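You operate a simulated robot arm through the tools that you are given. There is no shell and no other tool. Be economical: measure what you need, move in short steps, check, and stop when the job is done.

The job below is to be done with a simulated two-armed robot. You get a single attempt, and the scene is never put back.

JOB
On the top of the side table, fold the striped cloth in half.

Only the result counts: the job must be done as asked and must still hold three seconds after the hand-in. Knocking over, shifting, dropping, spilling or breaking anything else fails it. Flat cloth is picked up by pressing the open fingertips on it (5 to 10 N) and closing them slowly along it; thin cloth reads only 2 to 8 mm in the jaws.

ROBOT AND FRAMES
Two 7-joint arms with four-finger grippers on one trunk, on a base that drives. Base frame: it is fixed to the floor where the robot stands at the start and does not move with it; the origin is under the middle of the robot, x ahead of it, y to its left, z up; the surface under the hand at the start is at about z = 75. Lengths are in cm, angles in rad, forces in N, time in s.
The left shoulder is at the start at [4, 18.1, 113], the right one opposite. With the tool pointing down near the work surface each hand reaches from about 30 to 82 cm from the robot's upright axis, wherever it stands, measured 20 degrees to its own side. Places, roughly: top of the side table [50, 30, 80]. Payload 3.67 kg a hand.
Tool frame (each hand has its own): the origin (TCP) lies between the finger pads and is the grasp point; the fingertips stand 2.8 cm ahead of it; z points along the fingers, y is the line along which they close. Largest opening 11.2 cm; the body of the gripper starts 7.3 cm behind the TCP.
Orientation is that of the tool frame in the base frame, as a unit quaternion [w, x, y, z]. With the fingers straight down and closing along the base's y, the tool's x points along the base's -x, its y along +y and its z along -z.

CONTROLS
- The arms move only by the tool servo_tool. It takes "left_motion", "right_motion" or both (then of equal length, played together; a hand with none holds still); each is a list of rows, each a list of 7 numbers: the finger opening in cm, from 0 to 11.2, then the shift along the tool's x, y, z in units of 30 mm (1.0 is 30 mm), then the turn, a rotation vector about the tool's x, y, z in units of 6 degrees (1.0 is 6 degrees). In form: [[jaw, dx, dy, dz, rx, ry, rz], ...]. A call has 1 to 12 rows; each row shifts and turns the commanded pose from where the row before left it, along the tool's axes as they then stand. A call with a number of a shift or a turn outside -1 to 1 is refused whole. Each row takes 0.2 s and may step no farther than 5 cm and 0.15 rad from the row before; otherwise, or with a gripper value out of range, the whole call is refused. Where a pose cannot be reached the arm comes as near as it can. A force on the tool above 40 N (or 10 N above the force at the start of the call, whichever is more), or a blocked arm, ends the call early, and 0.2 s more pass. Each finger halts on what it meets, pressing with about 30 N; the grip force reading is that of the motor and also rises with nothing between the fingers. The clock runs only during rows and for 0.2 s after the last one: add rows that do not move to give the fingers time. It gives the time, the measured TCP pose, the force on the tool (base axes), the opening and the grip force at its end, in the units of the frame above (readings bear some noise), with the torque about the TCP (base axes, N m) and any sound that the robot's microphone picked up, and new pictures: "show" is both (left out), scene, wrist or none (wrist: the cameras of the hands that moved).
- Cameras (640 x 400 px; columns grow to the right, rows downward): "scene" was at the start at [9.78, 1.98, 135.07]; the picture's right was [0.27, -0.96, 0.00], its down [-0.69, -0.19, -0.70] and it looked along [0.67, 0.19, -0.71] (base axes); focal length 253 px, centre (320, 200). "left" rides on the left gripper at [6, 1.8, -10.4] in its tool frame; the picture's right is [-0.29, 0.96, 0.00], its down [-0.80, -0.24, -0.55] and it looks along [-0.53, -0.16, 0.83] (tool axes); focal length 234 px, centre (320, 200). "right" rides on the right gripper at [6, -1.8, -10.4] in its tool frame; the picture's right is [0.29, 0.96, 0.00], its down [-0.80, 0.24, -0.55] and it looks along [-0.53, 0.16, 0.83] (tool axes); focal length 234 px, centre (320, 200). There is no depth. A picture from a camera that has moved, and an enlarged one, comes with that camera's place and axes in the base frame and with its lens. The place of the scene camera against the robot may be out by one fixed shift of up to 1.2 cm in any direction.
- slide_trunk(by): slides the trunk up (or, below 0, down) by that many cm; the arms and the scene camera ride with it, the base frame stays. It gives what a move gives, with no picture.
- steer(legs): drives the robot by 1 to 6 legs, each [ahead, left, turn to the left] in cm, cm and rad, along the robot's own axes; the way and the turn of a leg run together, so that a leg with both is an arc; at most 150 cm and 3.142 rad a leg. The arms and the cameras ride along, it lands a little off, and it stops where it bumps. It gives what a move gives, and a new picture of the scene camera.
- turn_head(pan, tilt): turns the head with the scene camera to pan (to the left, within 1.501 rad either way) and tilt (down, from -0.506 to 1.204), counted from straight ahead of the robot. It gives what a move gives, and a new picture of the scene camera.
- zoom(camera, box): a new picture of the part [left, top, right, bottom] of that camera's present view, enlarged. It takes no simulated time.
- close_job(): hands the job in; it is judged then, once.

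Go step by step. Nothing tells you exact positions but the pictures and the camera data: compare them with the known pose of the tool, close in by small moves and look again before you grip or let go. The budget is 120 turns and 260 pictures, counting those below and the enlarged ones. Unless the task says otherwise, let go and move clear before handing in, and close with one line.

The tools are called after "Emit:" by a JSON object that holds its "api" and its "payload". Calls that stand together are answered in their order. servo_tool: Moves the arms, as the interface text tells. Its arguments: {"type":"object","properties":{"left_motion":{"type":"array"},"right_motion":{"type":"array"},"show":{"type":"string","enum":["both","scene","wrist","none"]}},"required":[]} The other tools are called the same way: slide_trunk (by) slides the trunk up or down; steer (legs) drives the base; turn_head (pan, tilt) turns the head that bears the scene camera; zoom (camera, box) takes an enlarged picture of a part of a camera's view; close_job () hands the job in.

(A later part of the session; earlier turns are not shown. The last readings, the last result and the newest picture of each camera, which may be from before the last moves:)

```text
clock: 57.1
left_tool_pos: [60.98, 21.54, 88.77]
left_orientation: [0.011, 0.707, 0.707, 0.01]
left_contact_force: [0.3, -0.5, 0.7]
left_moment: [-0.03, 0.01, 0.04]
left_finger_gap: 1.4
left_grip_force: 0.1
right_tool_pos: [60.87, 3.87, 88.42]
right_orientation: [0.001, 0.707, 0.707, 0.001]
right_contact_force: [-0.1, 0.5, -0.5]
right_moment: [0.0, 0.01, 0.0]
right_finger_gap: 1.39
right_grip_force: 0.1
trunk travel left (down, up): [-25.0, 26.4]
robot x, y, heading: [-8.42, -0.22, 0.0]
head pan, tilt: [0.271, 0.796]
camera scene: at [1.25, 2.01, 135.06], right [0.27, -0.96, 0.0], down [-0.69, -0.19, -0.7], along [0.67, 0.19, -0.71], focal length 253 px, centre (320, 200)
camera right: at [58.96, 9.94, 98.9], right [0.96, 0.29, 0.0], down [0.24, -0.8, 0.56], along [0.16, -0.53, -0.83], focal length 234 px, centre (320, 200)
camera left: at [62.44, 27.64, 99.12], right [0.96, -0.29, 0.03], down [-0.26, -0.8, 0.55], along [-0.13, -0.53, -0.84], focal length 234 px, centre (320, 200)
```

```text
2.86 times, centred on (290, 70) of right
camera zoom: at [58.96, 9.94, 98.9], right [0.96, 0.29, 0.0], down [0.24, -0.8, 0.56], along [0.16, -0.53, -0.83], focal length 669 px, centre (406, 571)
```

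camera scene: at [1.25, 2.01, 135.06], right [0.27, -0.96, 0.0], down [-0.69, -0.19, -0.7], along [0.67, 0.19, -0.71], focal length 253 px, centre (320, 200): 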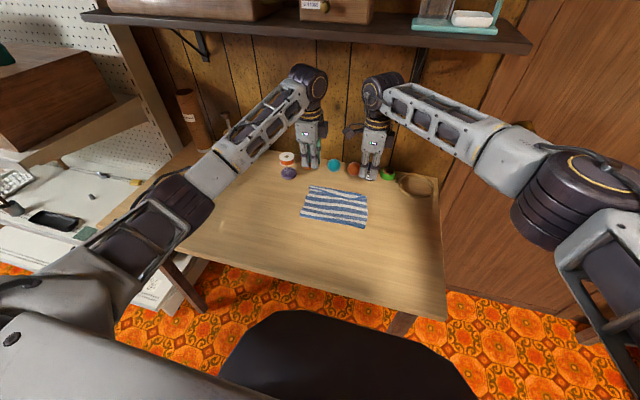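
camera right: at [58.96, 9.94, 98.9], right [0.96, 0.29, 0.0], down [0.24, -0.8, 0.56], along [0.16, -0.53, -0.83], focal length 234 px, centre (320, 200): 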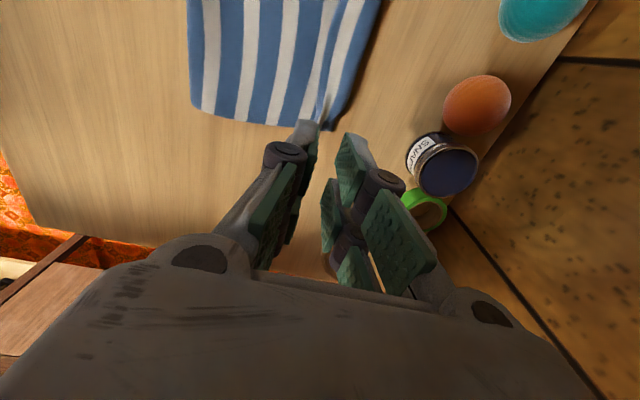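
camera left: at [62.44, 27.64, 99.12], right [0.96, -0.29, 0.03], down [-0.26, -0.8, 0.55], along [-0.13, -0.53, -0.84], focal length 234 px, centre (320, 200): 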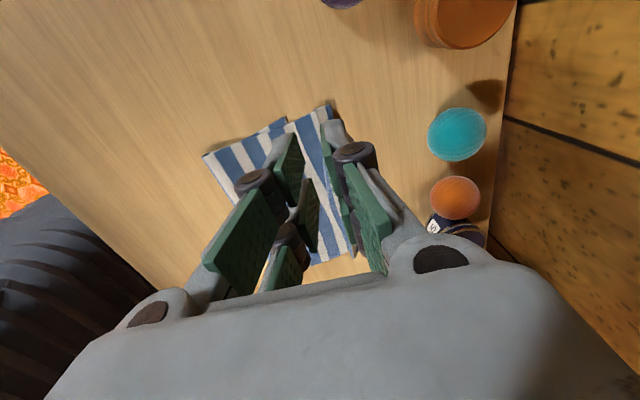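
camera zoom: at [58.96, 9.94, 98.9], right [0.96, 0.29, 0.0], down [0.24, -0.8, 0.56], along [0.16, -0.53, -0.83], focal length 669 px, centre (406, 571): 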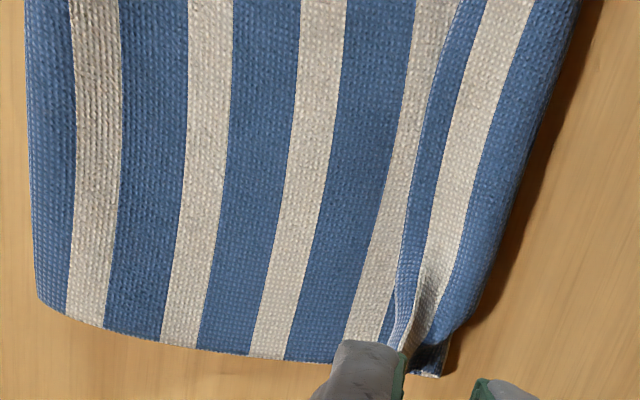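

The top layer overshot: the bottom's far-left corner is now at about x 58.3, while the top reaches about 62.8 with a folded lip. I'll re-grip the edge where I left it, open the fold partway, and refold to about x 58.5.

Emit:
{"api": "servo_tool", "payload": {"left_motion": [[2, 0, 0, 0.9, 0, 0, 0], [2, 0, 0, 0.9, 0, 0, 0], [2, 0, 0, 0.8, 0, 0, 0], [2, 0, 0, 0.5, 0, 0, 0], [2, 0, 0, 0.2, 0, 0, 0], [2, 0, 0, 0, 0, 0, 0]], "right_motion": [[2, 0, 0, 0.9, 0, 0, 0], [2, 0, 0, 0.9, 0, 0, 0], [2, 0, 0, 0.8, 0, 0, 0], [2, 0, 0, 0.45, 0, 0, 0], [2, 0, 0, 0.2, 0, 0, 0], [2, 0, 0, 0, 0, 0, 0]], "show": "wrist"}}

Emit:
{"api": "zoom", "payload": {"camera": "right", "box": [230, 80, 430, 205]}}

Emit:
{"api": "zoom", "payload": {"camera": "left", "box": [230, 80, 430, 205]}}

```text
clock: 58.5
left_tool_pos: [61.1, 21.61, 78.76]
left_orientation: [0.011, 0.707, 0.707, 0.011]
left_contact_force: [0.7, -0.4, 0.3]
left_moment: [0.01, 0.02, -0.01]
left_finger_gap: 2.01
left_grip_force: 0.0
right_tool_pos: [61.08, 3.98, 78.91]
right_orientation: [0.001, 0.707, 0.707, 0.002]
right_contact_force: [0.5, -0.2, 0.1]
right_moment: [0.0, -0.01, -0.01]
right_finger_gap: 1.99
right_grip_force: 0.1
trunk travel left (down, up): [-25.0, 26.4]
robot x, y, heading: [-8.35, -0.15, 0.005]
head pan, tilt: [0.271, 0.796]
camera right: at [59.12, 9.96, 89.37], right [0.96, 0.29, 0.0], down [0.24, -0.8, 0.56], along [0.16, -0.53, -0.83], focal length 234 px, centre (320, 200)
camera left: at [62.6, 27.74, 89.35], right [0.96, -0.29, 0.03], down [-0.26, -0.8, 0.55], along [-0.13, -0.53, -0.84], focal length 234 px, centre (320, 200)
```

right: 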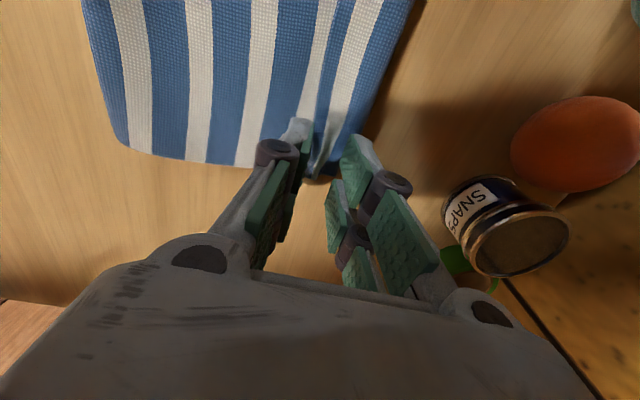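
left: 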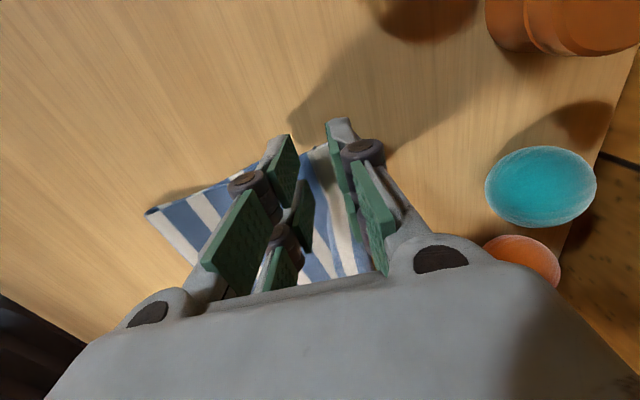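

```text
3.20 times, centred on (330, 142) of right
camera zoom: at [59.12, 9.96, 89.37], right [0.96, 0.29, 0.0], down [0.24, -0.8, 0.56], along [0.16, -0.53, -0.83], focal length 749 px, centre (288, 384)
```

zoom: 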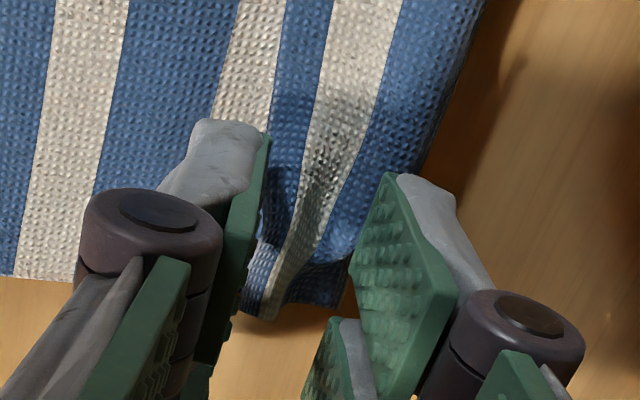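

```text
3.20 times, centred on (330, 142) of left
camera zoom: at [62.6, 27.74, 89.35], right [0.96, -0.29, 0.03], down [-0.26, -0.8, 0.55], along [-0.13, -0.53, -0.84], focal length 749 px, centre (288, 384)
```

zoom: 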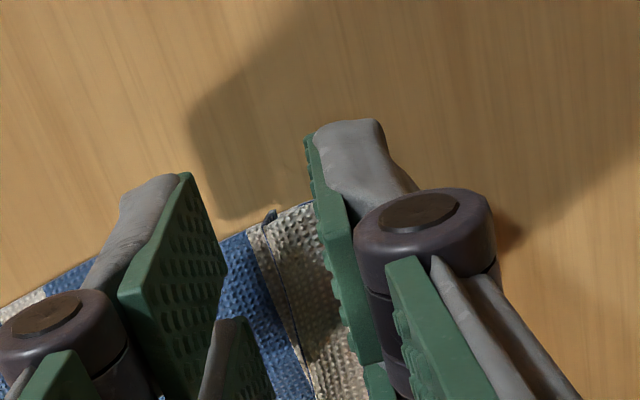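

The lip lies between the fingers on both hands. I'll lower about 5 mm and close.

Emit:
{"api": "servo_tool", "payload": {"left_motion": [[2, 0, 0, 0.17, 0, 0, 0], [2, 0, 0, 0, 0, 0, 0], [1.7, 0, 0, 0, 0, 0, 0], [1.4, 0, 0, 0, 0, 0, 0], [1.1, 0, 0, 0, 0, 0, 0], [0.8, 0, 0, 0, 0, 0, 0], [0.5, 0, 0, 0, 0, 0, 0], [0.2, 0, 0, 0, 0, 0, 0], [0, 0, 0, 0, 0, 0, 0], [0, 0, 0, 0, 0, 0, 0]], "right_motion": [[2, 0, 0, 0.2, 0, 0, 0], [2, 0, 0, 0, 0, 0, 0], [1.7, 0, 0, 0, 0, 0, 0], [1.4, 0, 0, 0, 0, 0, 0], [1.1, 0, 0, 0, 0, 0, 0], [0.8, 0, 0, 0, 0, 0, 0], [0.5, 0, 0, 0, 0, 0, 0], [0.2, 0, 0, 0, 0, 0, 0], [0, 0, 0, 0, 0, 0, 0], [0, 0, 0, 0, 0, 0, 0]], "show": "none"}}

Emit:
{"api": "zoom", "payload": {"camera": "right", "box": [230, 80, 430, 205]}}

Emit:
{"api": "zoom", "payload": {"camera": "left", "box": [230, 80, 430, 205]}}

```text
clock: 60.7
left_tool_pos: [61.21, 21.57, 78.37]
left_orientation: [0.01, 0.707, 0.707, 0.011]
left_contact_force: [0.2, -0.5, 1.1]
left_moment: [-0.01, -0.03, -0.03]
left_finger_gap: 0.17
left_grip_force: 29.1
right_tool_pos: [61.06, 3.95, 78.33]
right_orientation: [0.003, 0.707, 0.707, 0.001]
right_contact_force: [0.8, 1.8, 0.6]
right_moment: [-0.03, -0.02, 0.02]
right_finger_gap: 0.29
right_grip_force: 29.2
trunk travel left (down, up): [-25.0, 26.4]
robot x, y, heading: [-8.63, 0.02, 0.003]
head pan, tilt: [0.271, 0.796]
```

```text
3.20 times, centred on (330, 142) of right
camera zoom: at [59.13, 9.97, 88.78], right [0.96, 0.29, 0.0], down [0.24, -0.8, 0.56], along [0.16, -0.53, -0.83], focal length 749 px, centre (288, 384)
```

zoom: 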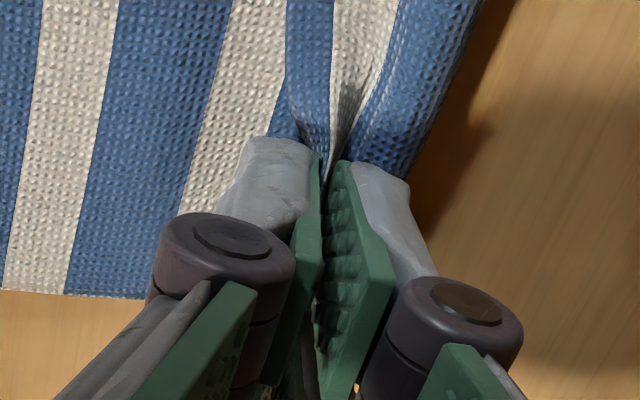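

```text
3.20 times, centred on (330, 142) of left
camera zoom: at [62.61, 27.69, 88.91], right [0.96, -0.29, 0.03], down [-0.26, -0.8, 0.55], along [-0.13, -0.53, -0.84], focal length 749 px, centre (288, 384)
```

zoom: 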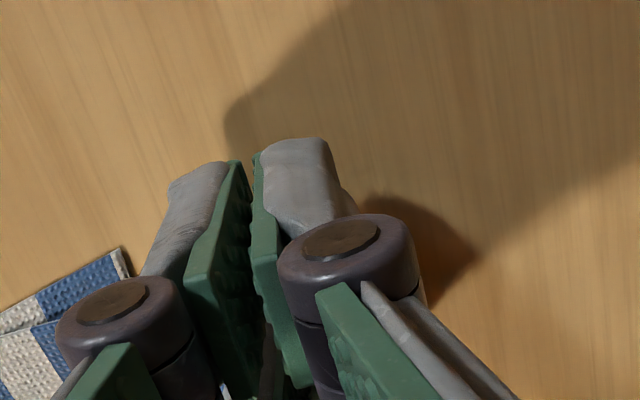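

Emit:
{"api": "servo_tool", "payload": {"left_motion": [[0, 0, -0.1, -0.3, 0, 0, 0], [0, 0, -0.2, -0.5, 0, 0, 0], [0, 0, -0.2, -0.6, 0, 0, 0], [0, 0, 0, 0, 0, 0, 0]], "right_motion": [[0, 0, -0.1, -0.3, 0, 0, 0], [0, 0, -0.2, -0.5, 0, 0, 0], [0, 0, -0.2, -0.6, 0, 0, 0], [0, 0, 0, 0, 0, 0, 0]]}}

Emit:
{"api": "zoom", "payload": {"camera": "scene", "box": [280, 160, 392, 230]}}

```text
clock: 61.7
left_tool_pos: [59.47, 21.68, 82.48]
left_orientation: [0.011, 0.708, 0.707, 0.01]
left_contact_force: [-0.7, 0.4, -1.0]
left_moment: [0.02, 0.05, -0.01]
left_finger_gap: 0.28
left_grip_force: 32.9
right_tool_pos: [59.69, 3.93, 82.46]
right_orientation: [0.001, 0.708, 0.706, 0.001]
right_contact_force: [0.3, 0.5, -0.7]
right_moment: [-0.02, 0.01, -0.01]
right_finger_gap: 0.2
right_grip_force: 28.9
trunk travel left (down, up): [-25.0, 26.4]
robot x, y, heading: [-8.65, -0.01, 0.002]
head pan, tilt: [0.271, 0.796]
camera scene: at [1.24, 1.99, 135.07], right [0.27, -0.96, 0.0], down [-0.69, -0.19, -0.7], along [0.67, 0.19, -0.71], focal length 253 px, centre (320, 200)
camera right: at [57.62, 9.88, 92.97], right [0.96, 0.29, 0.0], down [0.24, -0.8, 0.56], along [0.16, -0.53, -0.83], focal length 234 px, centre (320, 200)
camera left: at [61.06, 27.71, 93.09], right [0.96, -0.29, 0.03], down [-0.26, -0.8, 0.55], along [-0.13, -0.53, -0.84], focal length 234 px, centre (320, 200)
```

scene: 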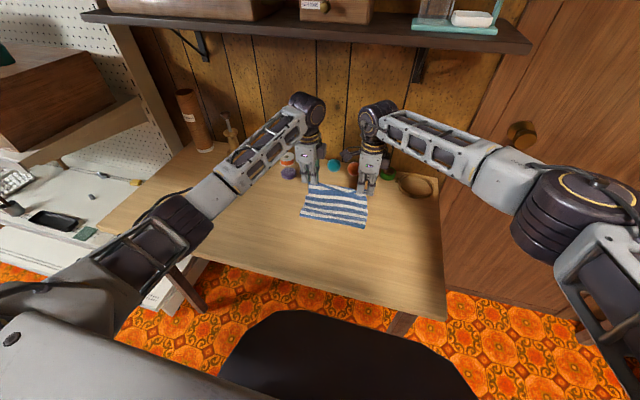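
right: 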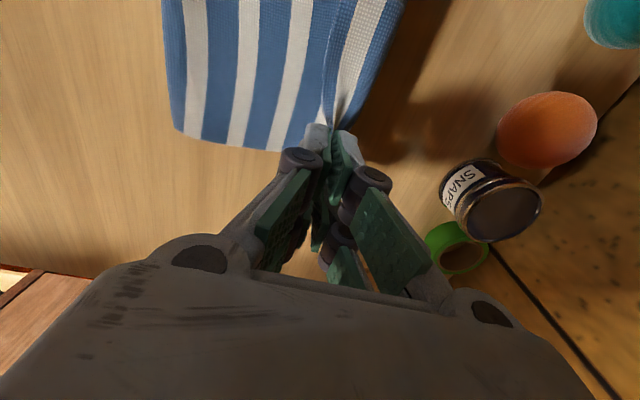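
left: 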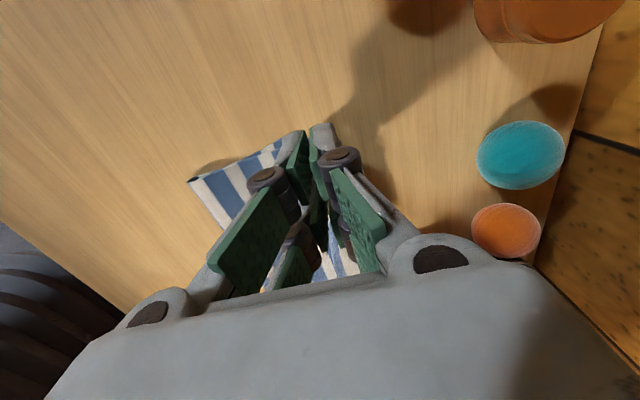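

```text
5.71 times, centred on (336, 195) of scene
camera zoom: at [1.24, 1.99, 135.07], right [0.27, -0.96, 0.0], down [-0.69, -0.19, -0.7], along [0.67, 0.19, -0.71], focal length 1445 px, centre (229, 229)
```

zoom: 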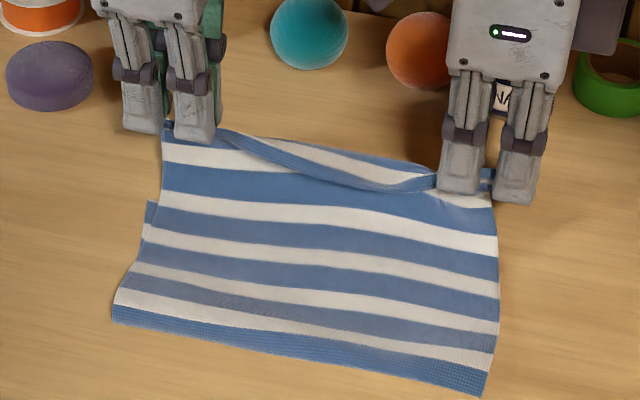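

Both hold. Reversing the arc to open the fold so I can see the bottom's far edge.

Emit:
{"api": "servo_tool", "payload": {"left_motion": [[0, 0, -0.6, -0.6, 0, 0, 0], [0, 0, -0.67, -0.5, 0, 0, 0], [0, 0, -0.67, -0.4, 0, 0, 0], [0, 0, -0.73, -0.3, 0, 0, 0], [0, 0, -0.73, -0.1, 0, 0, 0], [0, 0, -0.8, 0, 0, 0, 0], [0, 0, -0.8, 0, 0, 0, 0], [0, 0, -0.8, 0.1, 0, 0, 0], [0, 0, -0.7, 0.3, 0, 0, 0], [0, 0, 0, 0, 0, 0, 0]], "right_motion": [[0, 0, -0.6, -0.6, 0, 0, 0], [0, 0, -0.67, -0.5, 0, 0, 0], [0, 0, -0.67, -0.4, 0, 0, 0], [0, 0, -0.73, -0.3, 0, 0, 0], [0, 0, -0.73, -0.1, 0, 0, 0], [0, 0, -0.8, 0, 0, 0, 0], [0, 0, -0.8, 0, 0, 0, 0], [0, 0, -0.8, 0.1, 0, 0, 0], [0, 0, -0.7, 0.3, 0, 0, 0], [0, 0, 0, 0, 0, 0, 0]]}}

Emit:
{"api": "zoom", "payload": {"camera": "scene", "box": [260, 150, 420, 250]}}

```text
clock: 63.9
left_tool_pos: [40.14, 21.47, 86.36]
left_orientation: [0.01, 0.708, 0.706, 0.01]
left_contact_force: [0.8, 0.2, -0.1]
left_moment: [-0.01, 0.04, 0.01]
left_finger_gap: 0.18
left_grip_force: 29.6
right_tool_pos: [39.96, 4.08, 86.85]
right_orientation: [0.002, 0.708, 0.706, 0.001]
right_contact_force: [0.4, 0.0, -0.2]
right_moment: [0.01, 0.0, -0.01]
right_finger_gap: 0.22
right_grip_force: 28.5
trunk travel left (down, up): [-25.0, 26.4]
robot x, y, heading: [-8.57, -0.02, 0.002]
head pan, tilt: [0.271, 0.796]
camera scene: at [1.23, 1.97, 135.07], right [0.27, -0.96, 0.0], down [-0.69, -0.19, -0.7], along [0.67, 0.19, -0.71], focal length 253 px, centre (320, 200)
camera right: at [38.05, 10.08, 97.3], right [0.96, 0.29, 0.0], down [0.24, -0.8, 0.56], along [0.16, -0.53, -0.83], focal length 234 px, centre (320, 200)
camera left: at [41.59, 27.53, 96.93], right [0.96, -0.29, 0.03], down [-0.26, -0.8, 0.55], along [-0.13, -0.53, -0.84], focal length 234 px, centre (320, 200)
```

scene: 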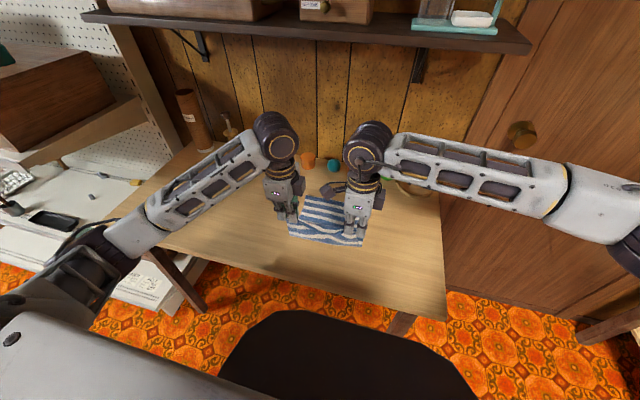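
right: 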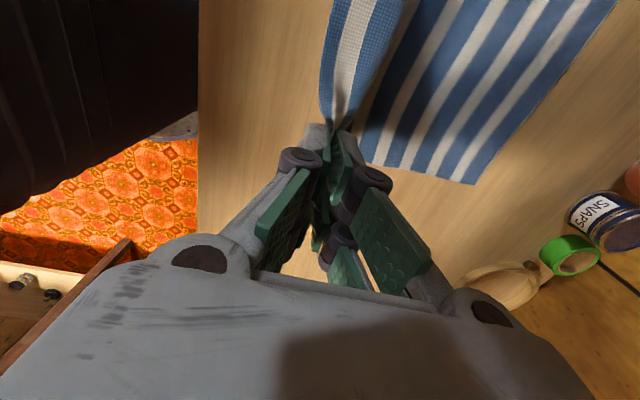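
left: 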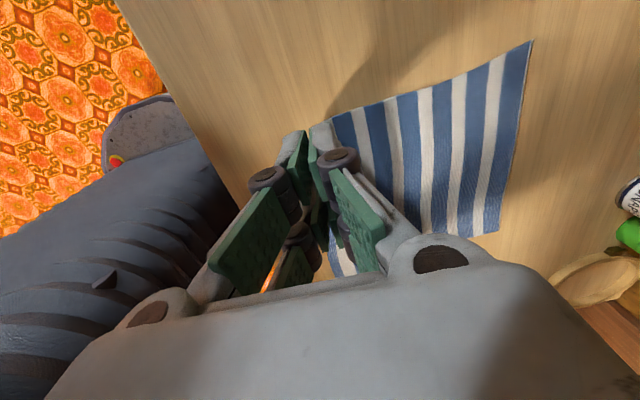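

```text
4.00 times, centred on (340, 200) of scene
camera zoom: at [1.23, 1.97, 135.07], right [0.27, -0.96, 0.0], down [-0.69, -0.19, -0.7], along [0.67, 0.19, -0.71], focal length 1012 px, centre (240, 200)
```

zoom: 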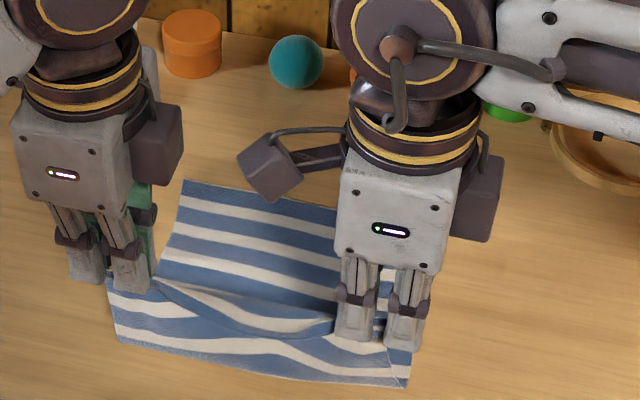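

The bottom's far edge is straight at x≈58.4, so the fold should come near x 44.8. I'll refold with the arc ending at x≈58.3, this time tilting the hands so the edge lies outward when released.

Emit:
{"api": "servo_tool", "payload": {"left_motion": [[0, 0, 0.73, -0.27, 0, 0, 0], [0, 0, 0.73, -0.17, 0, 0, 0], [0, 0, 0.73, -0.07, 0, 0, 0], [0, 0, 0.73, 0, 0, 0, 0], [0, 0, 0.73, 0.1, 0, 0, 0], [0, 0, 0.6, 0.2, 1, 0, 0], [0, 0, 0, 0, 1, 0, 0], [0, 0, 0, 0, 1, 0, 0], [0, 0, 0, 0, 1, 0, 0], [0, 0, 0, 0, 0, 0, 0]], "right_motion": [[0, 0, 0.73, -0.17, 0, 0, 0], [0, 0, 0.73, -0.07, 0, 0, 0], [0, 0, 0.73, -0.07, 0, 0, 0], [0, 0, 0.73, 0, 0, 0, 0], [0, 0, 0.73, 0.1, 0, 0, 0], [0, 0, 0.6, 0.2, 1, 0, 0], [0, 0, 0, 0, 1, 0, 0], [0, 0, 0, 0, 1, 0, 0], [0, 0, 0, 0, 1, 0, 0], [0, 0, 0, 0, 0, 0, 0]], "show": "scene"}}

Emit:
{"api": "zoom", "payload": {"camera": "scene", "box": [260, 150, 420, 250]}}

```text
clock: 66.1
left_tool_pos: [52.69, 21.48, 87.45]
left_orientation: [-0.136, 0.694, 0.694, -0.136]
left_contact_force: [-0.3, -0.7, -0.1]
left_moment: [0.01, -0.03, 0.01]
left_finger_gap: 0.17
left_grip_force: 28.5
right_tool_pos: [52.67, 4.17, 87.06]
right_orientation: [-0.145, 0.692, 0.692, -0.146]
right_contact_force: [0.2, 0.0, 0.0]
right_moment: [0.01, 0.0, 0.02]
right_finger_gap: 0.22
right_grip_force: 31.4
trunk travel left (down, up): [-25.0, 26.4]
robot x, y, heading: [-8.35, -0.27, 0.011]
head pan, tilt: [0.271, 0.796]
camera scene: at [1.12, 1.95, 135.08], right [0.27, -0.96, 0.0], down [-0.69, -0.19, -0.7], along [0.67, 0.19, -0.71], focal length 253 px, centre (320, 200)
```

scene: 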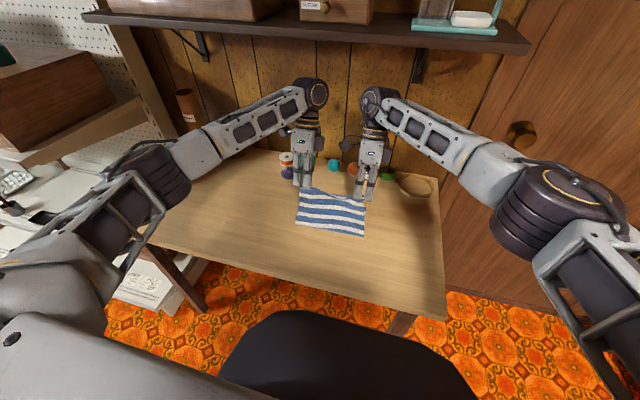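

```text
4.00 times, centred on (340, 200) of scene
camera zoom: at [1.12, 1.95, 135.08], right [0.27, -0.96, 0.0], down [-0.69, -0.19, -0.7], along [0.67, 0.19, -0.71], focal length 1012 px, centre (240, 200)
```

zoom: 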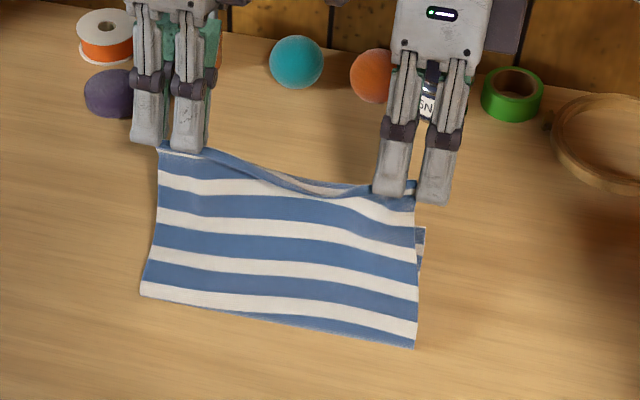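

Looks good: the edge now points outward. Lowering along the arc to the far edge.

Emit:
{"api": "servo_tool", "payload": {"left_motion": [[0, 0, 0.656, 0.02, 0, 0, 0], [0, 0, 0.627, 0.212, 0, 0, 0], [0, 0, 0.603, 0.33, 0, 0, 0], [0, 0, 0.548, 0.46, 0, 0, 0], [0, 0, 0.455, 0.498, 0, 0, 0], [0, 0, 0.3, 0.472, 0, 0, 0], [0, 0, 0, 0, 0, 0, 0]], "right_motion": [[0, -0.06, 0.641, 0.007, 0, 0, 0], [0, -0.06, 0.619, 0.163, 0, 0, 0], [0, -0.06, 0.599, 0.282, 0, 0, 0], [0, -0.05, 0.548, 0.413, 0, 0, 0], [0, 0, 0.439, 0.498, 0, 0, 0], [0, 0, 0.307, 0.447, 0, 0, 0], [0, 0, 0, 0, 0, 0, 0]], "show": "wrist"}}

Emit:
{"api": "zoom", "payload": {"camera": "scene", "box": [280, 170, 392, 240]}}

```text
clock: 67.7
left_tool_pos: [59.34, 21.51, 78.33]
left_orientation: [-0.135, 0.694, 0.694, -0.135]
left_contact_force: [-3.3, -8.8, 0.2]
left_moment: [-0.25, 0.08, 0.06]
left_finger_gap: 0.16
left_grip_force: 30.0
right_tool_pos: [55.53, 1.63, 79.5]
right_orientation: [-0.146, 0.692, 0.692, -0.145]
right_contact_force: [2.6, 10.3, -0.3]
right_moment: [0.26, -0.05, -0.16]
right_finger_gap: 0.19
right_grip_force: 29.5
right hand out of reach, approached as far as the arm can: row 2, 3, 4, 5, 6
trunk travel left (down, up): [-25.0, 26.4]
robot x, y, heading: [-8.64, -0.11, 0.0]
head pan, tilt: [0.271, 0.796]
camera right: at [57.93, 7.53, 89.86], right [0.88, 0.29, -0.38], down [0.44, -0.8, 0.41], along [-0.19, -0.53, -0.83], focal length 234 px, centre (320, 200)
camera left: at [64.87, 27.55, 87.36], right [0.89, -0.29, -0.36], down [-0.01, -0.8, 0.6], along [-0.46, -0.53, -0.71], focal length 234 px, centre (320, 200)
```

right: 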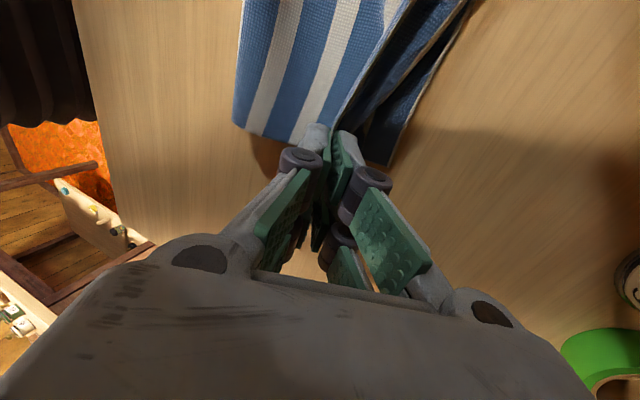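
left: 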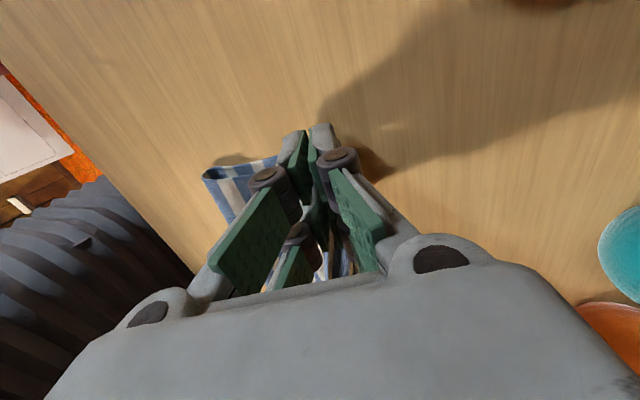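

```text
5.71 times, centred on (336, 205) of scene
camera zoom: at [1.2, 1.88, 135.08], right [0.27, -0.96, 0.0], down [-0.69, -0.19, -0.7], along [0.67, 0.19, -0.71], focal length 1445 px, centre (229, 171)
```

zoom: 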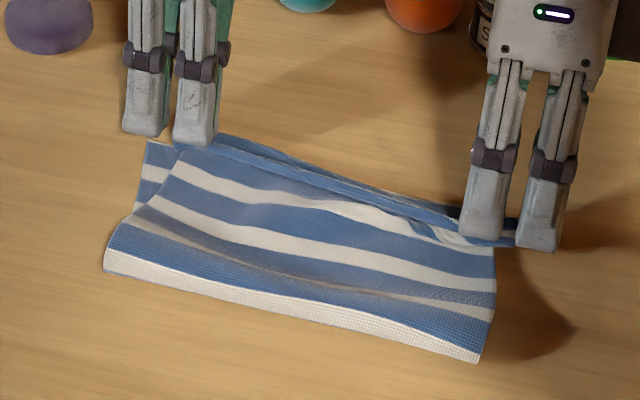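

The right arm ran into its reach limit because of the tilt. I'll untilt it and bring it back inward to relax the cloth.

Emit:
{"api": "servo_tool", "payload": {"right_motion": [[0, 0.3, 0, -0.2, -1, 0, 0], [0, 0.3, 0, -0.2, -1, 0, 0], [0, 0.1, 0, 0, -1, 0, 0], [0, 0, 0, 0, -1, 0, 0], [0, 0, 0, 0, 0, 0, 0]], "show": "none"}}

```text
clock: 68.9
left_tool_pos: [59.26, 21.55, 78.39]
left_orientation: [-0.136, 0.694, 0.694, -0.136]
left_contact_force: [-0.8, -0.3, 0.1]
left_moment: [0.0, 0.02, -0.02]
left_finger_gap: 0.16
left_grip_force: 29.7
right_tool_pos: [60.86, 5.73, 78.56]
right_orientation: [-0.029, 0.705, 0.708, -0.029]
right_contact_force: [0.8, -0.2, 0.2]
right_moment: [0.0, 0.06, -0.01]
right_finger_gap: 0.18
right_grip_force: 29.3
right hand out of reach, approached as far as the arm can: row 1, 2, 3, 4
trunk travel left (down, up): [-25.0, 26.4]
robot x, y, heading: [-8.75, 0.14, 0.004]
head pan, tilt: [0.271, 0.796]
```

Emit:
{"api": "servo_tool", "payload": {"right_motion": [[0, -0.2, -0.2, -0.3, 0, 0, 0], [0, -0.2, -0.25, 0, 0, 0, 0], [0, -0.2, -0.2, 0, 0, 0, 0], [0, 0, 0, 0.15, 0, 0, 0], [0, 0, 0, 0, 0, 0, 0]], "show": "none"}}

Emit:
{"api": "zoom", "payload": {"camera": "scene", "box": [280, 170, 392, 240]}}

Emit:
{"api": "zoom", "payload": {"camera": "right", "box": [180, 0, 500, 200]}}

```text
clock: 70.1
left_tool_pos: [59.14, 21.6, 78.29]
left_orientation: [-0.138, 0.694, 0.694, -0.137]
left_contact_force: [0.7, 0.4, 0.5]
left_moment: [-0.02, 0.01, 0.0]
left_finger_gap: 0.13
left_grip_force: 29.9
right_tool_pos: [61.12, 5.31, 78.39]
right_orientation: [-0.028, 0.706, 0.707, -0.03]
right_contact_force: [-0.4, -0.1, 0.9]
right_moment: [-0.01, -0.01, 0.02]
right_finger_gap: 0.22
right_grip_force: 28.4
right hand out of reach, approached as far as the arm can: row 1, 2, 3
trunk travel left (down, up): [-25.0, 26.4]
robot x, y, heading: [-8.78, -0.01, 0.001]
head pan, tilt: [0.271, 0.796]
```

```text
5.71 times, centred on (336, 205) of scene
camera zoom: at [1.18, 1.98, 135.08], right [0.27, -0.96, 0.0], down [-0.69, -0.19, -0.7], along [0.67, 0.19, -0.71], focal length 1445 px, centre (229, 171)
```

zoom: 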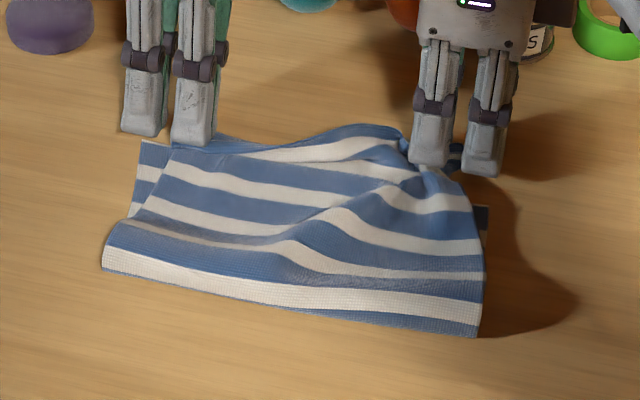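

```text
2.00 times, centred on (340, 100) of right
camera zoom: at [60.02, 11.35, 88.99], right [0.95, 0.29, -0.08], down [0.29, -0.8, 0.54], along [0.09, -0.53, -0.84], focal length 468 px, centre (280, 400)
```

zoom: 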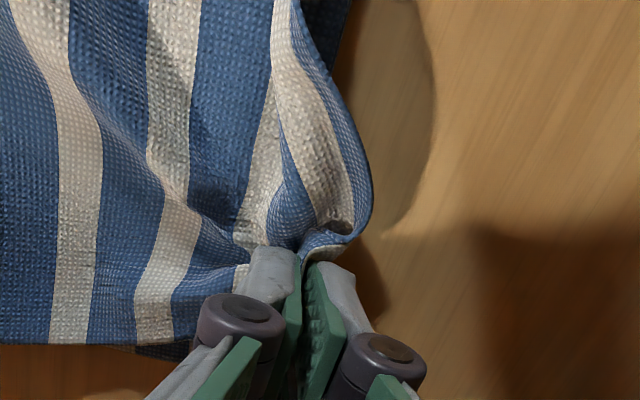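

Emit:
{"api": "servo_tool", "payload": {"right_motion": [[0, 0, 0, 0, -0.8, 0, 0], [0, 0, 0, -0.4, 0, 0, 0], [0, 0, 0, -0.4, 0, 0, 0], [0, -0.2, 0, 0, 0, 0, 0], [0, -0.2, 0, 0, 0, 0, 0], [0, 0, 0, 0, 0, 0, 0]], "show": "none"}}

```text
clock: 71.5
left_tool_pos: [59.26, 21.6, 78.29]
left_orientation: [-0.135, 0.694, 0.694, -0.136]
left_contact_force: [0.6, -0.5, 0.5]
left_moment: [-0.05, -0.04, -0.01]
left_finger_gap: 0.17
left_grip_force: 29.8
right_tool_pos: [62.98, 5.64, 80.37]
right_orientation: [0.001, 0.707, 0.707, 0.0]
right_contact_force: [1.0, 0.8, 0.2]
right_moment: [-0.02, 0.05, 0.02]
right_finger_gap: 0.19
right_grip_force: 28.9
right hand out of reach, approached as far as the arm can: row 1, 2, 4, 5
trunk travel left (down, up): [-25.0, 26.4]
robot x, y, heading: [-8.69, -0.08, 0.001]
head pan, tilt: [0.271, 0.796]
```

Emit:
{"api": "servo_tool", "payload": {"right_motion": [[0, 0, -0.5, -0.3, 0, 0, 0], [0, 0, -0.5, -0.3, 0, 0, 0], [0, 0, -0.5, 0, 0, 0, 0], [0, 0, 0, 0, 0, 0, 0]], "show": "scene"}}

```text
clock: 72.5
left_tool_pos: [59.21, 21.75, 78.38]
left_orientation: [-0.136, 0.694, 0.694, -0.137]
left_contact_force: [-0.5, 0.9, 0.4]
left_moment: [-0.01, 0.03, 0.04]
left_finger_gap: 0.15
left_grip_force: 30.2
right_tool_pos: [63.16, 5.63, 81.1]
right_orientation: [0.002, 0.706, 0.708, 0.0]
right_contact_force: [-0.5, 0.5, -0.5]
right_moment: [0.01, 0.06, 0.01]
right_finger_gap: 0.22
right_grip_force: 31.1
right hand out of reach, approached as far as the arm can: row 1, 2, 3
trunk travel left (down, up): [-25.0, 26.4]
robot x, y, heading: [-8.3, -0.1, -0.004]
head pan, tilt: [0.271, 0.796]
camera scene: at [1.19, 1.97, 135.07], right [0.27, -0.96, 0.0], down [-0.69, -0.19, -0.7], along [0.67, 0.19, -0.71], focal length 253 px, centre (320, 200)
```

scene: 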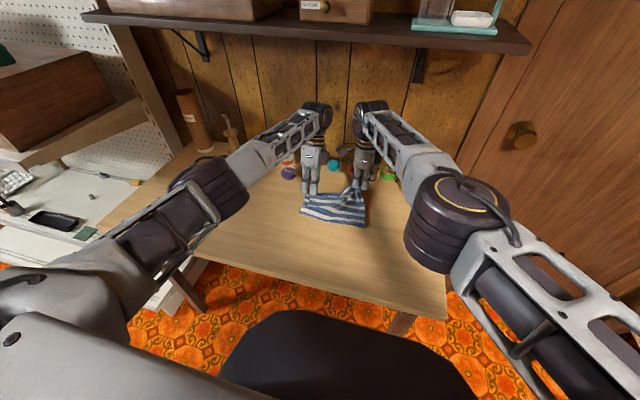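

The right elbow has swung into an awkward pose, probably a wrist-roll limit. I'll ease the right hand's yaw back a little and retry.

Emit:
{"api": "servo_tool", "payload": {"right_motion": [[0, 0, 0, -0.2, 0, 0, -1], [0, 0, 0, 0, 0, 0, -1], [0, 0, 0, 0, 0, 0, -1], [0, 0, -0.4, 0, 0, 0, 0], [0, 0, -0.4, 0, 0, 0, 0], [0, 0, 0, 0, 0, 0, 0]], "show": "none"}}

```text
clock: 73.9
left_tool_pos: [59.26, 21.69, 78.36]
left_orientation: [-0.136, 0.694, 0.694, -0.136]
left_contact_force: [-0.2, 1.8, -0.9]
left_moment: [0.01, -0.01, 0.03]
left_finger_gap: 0.16
left_grip_force: 30.1
right_tool_pos: [63.29, 5.76, 81.53]
right_orientation: [0.003, 0.587, 0.809, 0.001]
right_contact_force: [-0.9, -0.5, 0.5]
right_moment: [-0.01, 0.02, -0.05]
right_finger_gap: 0.18
right_grip_force: 28.9
right hand out of reach, approached as far as the arm can: row 4, 5
trunk travel left (down, up): [-25.0, 26.4]
robot x, y, heading: [-8.9, 0.26, 0.002]
head pan, tilt: [0.271, 0.796]
```

Emit:
{"api": "servo_tool", "payload": {"right_motion": [[0, 0, 0, -0.8, 0, 0, -1], [0, 0, 0, -0.8, 0, 0, -1], [0, 0, 0, -0.8, 0, 0, 0], [0, -0.3, 0, 0, 0, 0, 0], [0, 0, 0, 0, 0, 0, 0]], "show": "scene"}}

```text
clock: 75.1
left_tool_pos: [59.27, 21.55, 78.38]
left_orientation: [-0.135, 0.695, 0.693, -0.137]
left_contact_force: [6.2, -12.2, 9.5]
left_moment: [-0.59, -0.05, 0.3]
left_finger_gap: 0.13
left_grip_force: 29.9
right_tool_pos: [64.08, 5.37, 88.82]
right_orientation: [0.003, 0.498, 0.867, 0.001]
right_contact_force: [-5.5, 11.9, -9.6]
right_moment: [0.14, 0.02, -0.02]
right_finger_gap: 0.15
right_grip_force: 29.2
right hand out of reach, approached as far as the arm can: row 2, 4
trunk travel left (down, up): [-25.0, 26.4]
robot x, y, heading: [-8.6, 0.17, 0.003]
head pan, tilt: [0.271, 0.796]
camera scene: at [1.13, 2.09, 135.08], right [0.27, -0.96, 0.0], down [-0.69, -0.19, -0.7], along [0.67, 0.19, -0.71], focal length 253 px, centre (320, 200)
```

scene: 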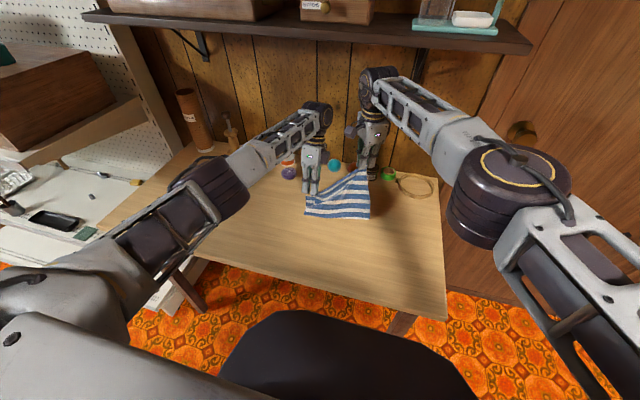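

Emit:
{"api": "servo_tool", "payload": {"left_motion": [[0, 0, -0.21, -0.515, 0, 0, 0], [0, 0, -0.21, -0.515, 0, 0, 0], [0, 0, -0.21, -0.515, 0, 0, 0], [0, 0, 0, 0, 0, 0, 0]], "right_motion": [[0, 0.25, -0.43, 0, 0, 0, 0], [0, 0.25, -0.43, 0, 0, 0, 0], [0, 0.25, -0.43, 0, 0, 0, 0], [0, 0, 0, 0, 0, 0, 0]], "show": "none"}}

```text
clock: 76.1
left_tool_pos: [59.17, 21.44, 83.16]
left_orientation: [-0.137, 0.694, 0.694, -0.136]
left_contact_force: [0.2, 0.1, 0.4]
left_moment: [-0.01, 0.02, -0.03]
left_finger_gap: 0.15
left_grip_force: 30.1
right_tool_pos: [59.59, 4.98, 88.67]
right_orientation: [0.002, 0.499, 0.867, -0.001]
right_contact_force: [-0.2, -0.5, 0.2]
right_moment: [0.0, -0.02, 0.01]
right_finger_gap: 0.22
right_grip_force: 32.1
trunk travel left (down, up): [-25.0, 26.4]
robot x, y, heading: [-8.99, -0.3, 0.003]
head pan, tilt: [0.271, 0.796]
```

Recovered at height. Bringing both hands back up over the fold and restoring the right yaw.

Emit:
{"api": "servo_tool", "payload": {"left_motion": [[0, 0, -0.6, -0.12, 0, 0, 0], [0, 0, -0.6, -0.12, 0, 0, 0], [0, 0, -0.6, -0.12, 0, 0, 0], [0, 0, -0.56, -0.12, 0, 0, 0], [0, 0, 0, 0, 0, 0, 0], [0, 0, 0, 0, 0, 0, 0], [0, 0, 0, 0, 0, 0, 0], [0, 0, 0, 0, 0, 0, 0], [0, 0, 0, 0, 0, 0, 0], [0, 0, 0, 0, 0, 0, 0]], "right_motion": [[0, 0.2, -0.47, 0, 0, 0, 0], [0, 0.2, -0.47, 0, 0, 0, 0], [0, 0.2, -0.47, 0, 0, 0, 0], [0, 0.2, -0.47, 0, 0, 0, 0], [0, 0, 0, 0, 0, 0, 1], [0, 0, 0, 0, 0, 0, 1], [0, 0, 0, 0, 0, 0, 1], [0, 0, 0, 0, 0, 0, 1], [0, 0, 0, 0, 0, 0, 1], [0, 0, 0, 0, 0, 0, 0]], "show": "scene"}}

Emit:
{"api": "zoom", "payload": {"camera": "scene", "box": [260, 150, 420, 250]}}

```text
clock: 78.3
left_tool_pos: [53.3, 21.35, 87.15]
left_orientation: [-0.137, 0.694, 0.694, -0.136]
left_contact_force: [0.1, 0.3, 0.0]
left_moment: [0.03, -0.03, -0.02]
left_finger_gap: 0.16
left_grip_force: 30.1
right_tool_pos: [53.63, 4.32, 88.6]
right_orientation: [0.002, 0.706, 0.708, 0.0]
right_contact_force: [0.9, 0.0, -1.1]
right_moment: [0.01, -0.02, 0.02]
right_finger_gap: 0.26
right_grip_force: 28.6
trunk travel left (down, up): [-25.0, 26.4]
robot x, y, heading: [-8.29, 0.38, 0.0]
head pan, tilt: [0.271, 0.796]
camera scene: at [1.2, 1.98, 135.07], right [0.27, -0.96, 0.0], down [-0.69, -0.19, -0.7], along [0.67, 0.19, -0.71], focal length 253 px, centre (320, 200)
```

scene: 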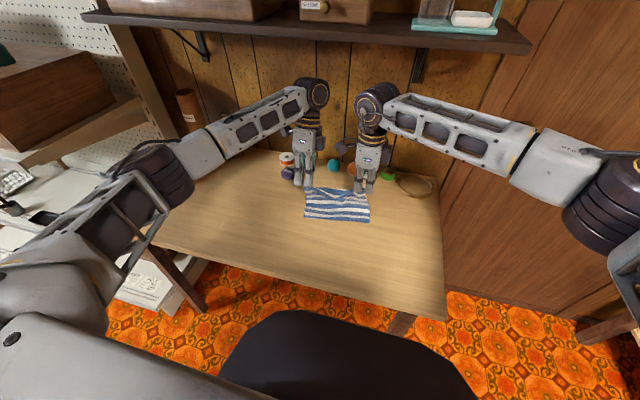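

```text
4.00 times, centred on (340, 200) of scene
camera zoom: at [1.2, 1.98, 135.07], right [0.27, -0.96, 0.0], down [-0.69, -0.19, -0.7], along [0.67, 0.19, -0.71], focal length 1012 px, centre (240, 200)
```

zoom: 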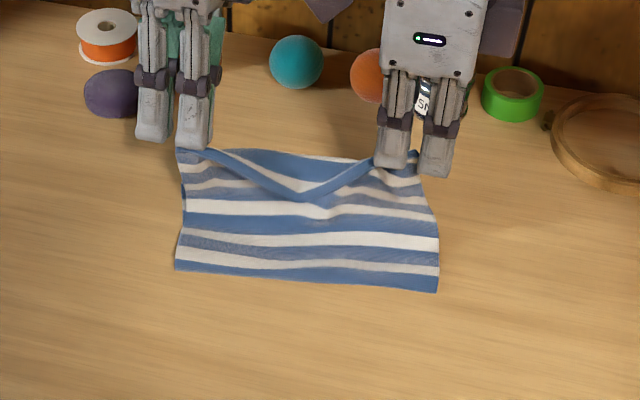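

The tug shifted the cloth a bit. I'll open the fold again to see the bottom layer's edge.

Emit:
{"api": "servo_tool", "payload": {"left_motion": [[0, 0, -0.3, 0, -0.95, 0, 0], [0, 0, -0.4, 0, -0.95, 0, 0], [0, 0, -0.5, 0, -0.95, 0, 0], [0, 0, -0.7, 0, -0.9, 0, 0], [0, 0, -0.7, 0, 0, 0, 0], [0, 0, -0.7, 0, 0, 0, 0], [0, 0, -0.6, 0.1, 0, 0, 0], [0, 0, -0.5, 0.2, 0, 0, 0], [0, 0, 0, 0, 0, 0, 0]], "right_motion": [[0, 0, -0.3, 0, 0, 0, 0], [0, 0, -0.4, 0, 0, 0, 0], [0, 0, -0.5, 0, 0, 0, 0], [0, 0, -0.7, 0, 0, 0, 0], [0, 0, -0.7, 0, 0, 0, 0], [0, 0, -0.7, 0.1, 0, 0, 0], [0, 0, -0.6, 0.2, 0, 0, 0], [0, 0, -0.5, 0.3, 0, 0, 0], [0, 0, 0, 0, 0, 0, 0]]}}

Emit:
{"api": "zoom", "payload": {"camera": "scene", "box": [260, 150, 420, 250]}}

```text
clock: 80.3
left_tool_pos: [40.33, 21.66, 87.49]
left_orientation: [0.002, 0.707, 0.707, 0.002]
left_contact_force: [1.4, 0.4, 1.0]
left_moment: [0.03, 0.04, 0.01]
left_finger_gap: 0.16
left_grip_force: 30.3
right_tool_pos: [40.28, 4.14, 86.71]
right_orientation: [0.002, 0.706, 0.708, 0.001]
right_contact_force: [0.3, 0.2, -0.6]
right_moment: [-0.01, 0.01, 0.01]
right_finger_gap: 0.24
right_grip_force: 31.5
trunk travel left (down, up): [-25.0, 26.4]
robot x, y, heading: [-8.72, -0.31, 0.001]
head pan, tilt: [0.271, 0.796]
camera scene: at [1.21, 1.96, 135.07], right [0.27, -0.96, 0.0], down [-0.69, -0.19, -0.7], along [0.67, 0.19, -0.71], focal length 253 px, centre (320, 200)
camera right: at [38.38, 10.24, 97.14], right [0.96, 0.29, 0.0], down [0.24, -0.8, 0.56], along [0.16, -0.53, -0.83], focal length 234 px, centre (320, 200)
camera left: at [42.06, 27.64, 98.04], right [0.96, -0.29, 0.0], down [-0.24, -0.8, 0.55], along [-0.16, -0.53, -0.83], focal length 234 px, centre (320, 200)
```

scene: 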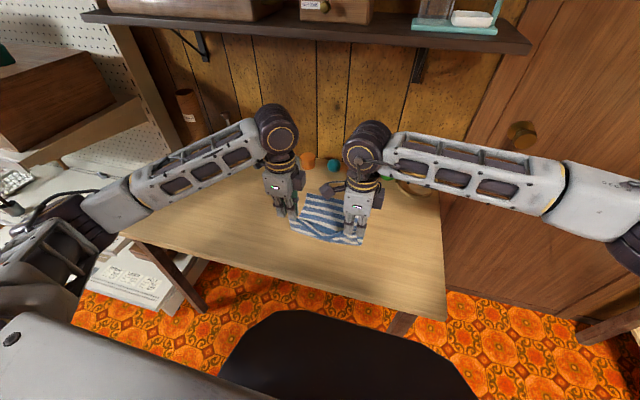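
right: 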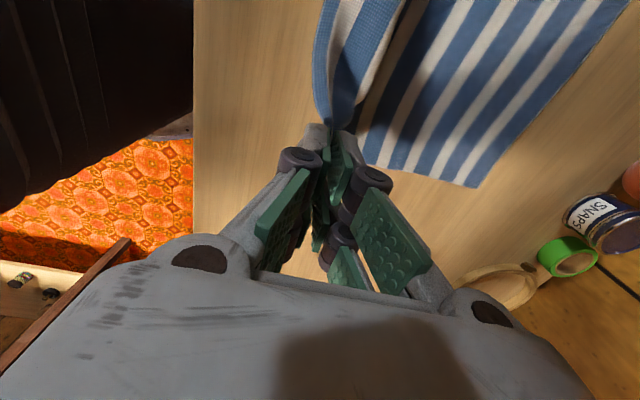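
left: 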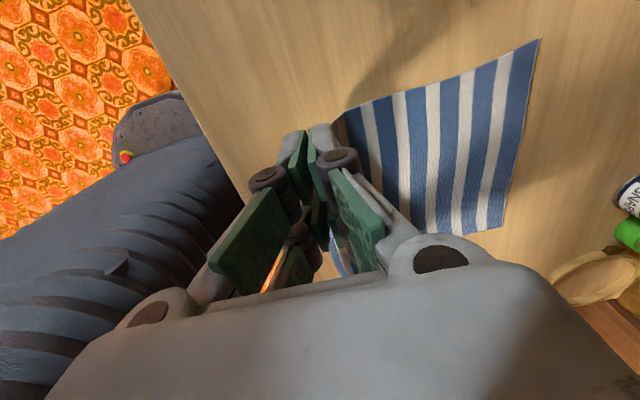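

```text
4.00 times, centred on (340, 200) of scene
camera zoom: at [1.21, 1.96, 135.07], right [0.27, -0.96, 0.0], down [-0.69, -0.19, -0.7], along [0.67, 0.19, -0.71], focal length 1012 px, centre (240, 200)
```

zoom: 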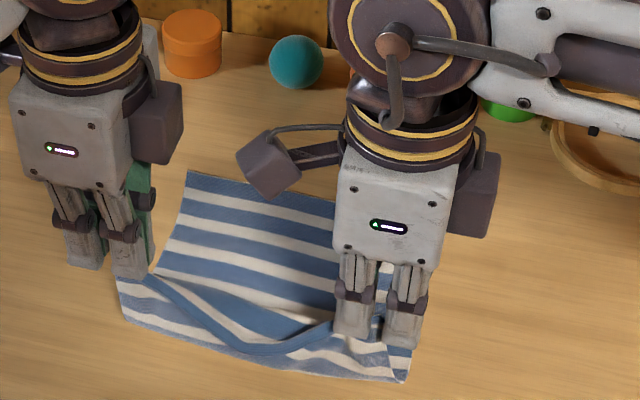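

The bottom's far edge is now at x≈59.3 (left) and 58.7 (right), nearly straight. Refolding without tilt, hands slightly wider to take out the sag, ending at x≈59.0 and 58.4.

Emit:
{"api": "servo_tool", "payload": {"left_motion": [[0, 0.03, 0.7, -0.17, 0, 0, 0], [0, 0.03, 0.7, -0.1, 0, 0, 0], [0, 0.03, 0.7, 0, 0, 0, 0], [0, 0.03, 0.7, 0, 0, 0, 0], [0, 0, 0.7, 0.07, 0, 0, 0], [0, 0, 0.7, 0.13, 0, 0, 0], [0, 0, 0.53, 0.27, 0, 0, 0], [0, 0, 0.47, 0.43, 0, 0, 0], [0, 0, 0.4, 0.53, 0, 0, 0], [0, 0, 0.3, 0.63, 0, 0, 0], [0, 0, 0.2, 0.63, 0, 0, 0], [0, 0, 0.13, 0.5, 0, 0, 0]], "right_motion": [[0, -0.04, 0.7, -0.27, 0, 0, 0], [0, -0.04, 0.7, -0.17, 0, 0, 0], [0, -0.04, 0.7, -0.07, 0, 0, 0], [0, -0.04, 0.7, 0, 0, 0, 0], [0, 0, 0.7, 0.07, 0, 0, 0], [0, 0, 0.7, 0.13, 0, 0, 0], [0, 0, 0.5, 0.27, 0, 0, 0], [0, 0, 0.43, 0.43, 0, 0, 0], [0, 0, 0.37, 0.53, 0, 0, 0], [0, 0, 0.27, 0.63, 0, 0, 0], [0, 0, 0.17, 0.63, 0, 0, 0], [0, 0, 0.13, 0.5, 0, 0, 0]]}}

Emit:
{"api": "zoom", "payload": {"camera": "scene", "box": [280, 170, 392, 240]}}

```text
clock: 82.9
left_tool_pos: [59.15, 21.86, 78.79]
left_orientation: [0.001, 0.707, 0.708, 0.001]
left_contact_force: [0.8, -0.3, 0.1]
left_moment: [-0.02, 0.03, 0.0]
left_finger_gap: 0.15
left_grip_force: 29.8
right_tool_pos: [58.58, 3.65, 78.69]
right_orientation: [0.003, 0.706, 0.708, -0.001]
right_contact_force: [-0.1, 0.4, 1.3]
right_moment: [0.0, -0.01, 0.02]
right_finger_gap: 0.17
right_grip_force: 29.4
trunk travel left (down, up): [-25.0, 26.4]
robot x, y, heading: [-8.57, -0.13, -0.001]
head pan, tilt: [0.271, 0.796]
camera scene: at [1.23, 1.99, 135.07], right [0.27, -0.96, 0.0], down [-0.69, -0.19, -0.7], along [0.67, 0.19, -0.71], focal length 253 px, centre (320, 200)
camera right: at [56.71, 9.81, 89.13], right [0.96, 0.29, 0.0], down [0.24, -0.8, 0.56], along [0.16, -0.53, -0.83], focal length 234 px, centre (320, 200)
camera left: at [60.89, 27.96, 89.24], right [0.96, -0.29, 0.0], down [-0.24, -0.8, 0.55], along [-0.16, -0.53, -0.83], focal length 234 px, centre (320, 200)
```

scene: 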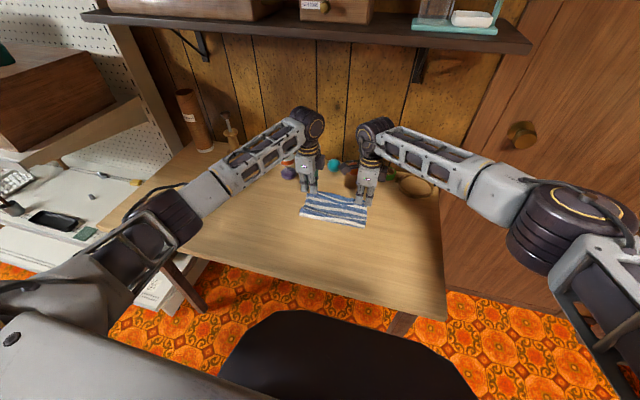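
right: 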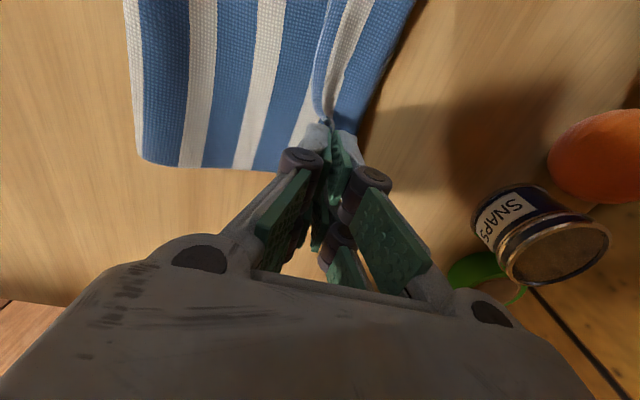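
left: 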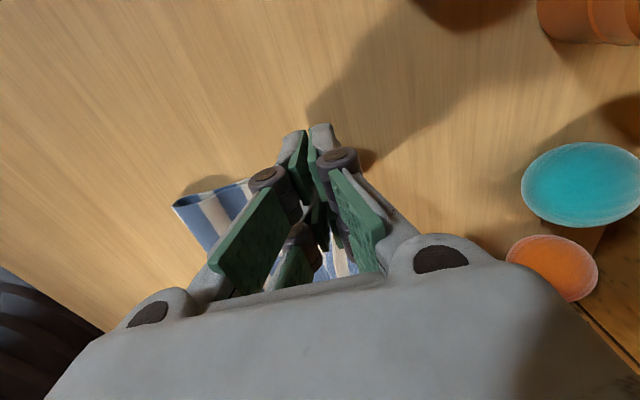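

```text
5.71 times, centred on (336, 205) of scene
camera zoom: at [1.23, 1.99, 135.07], right [0.27, -0.96, 0.0], down [-0.69, -0.19, -0.7], along [0.67, 0.19, -0.71], focal length 1445 px, centre (229, 171)
```

zoom: 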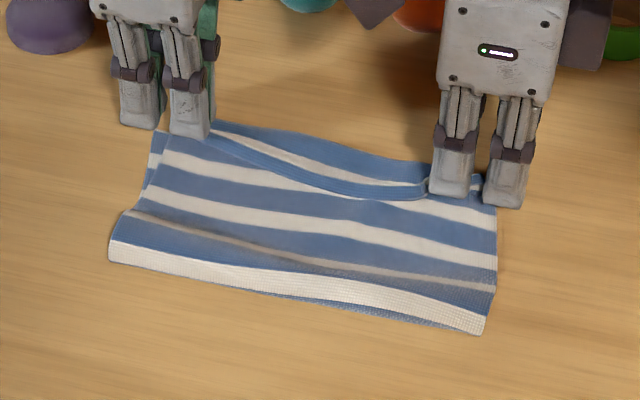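

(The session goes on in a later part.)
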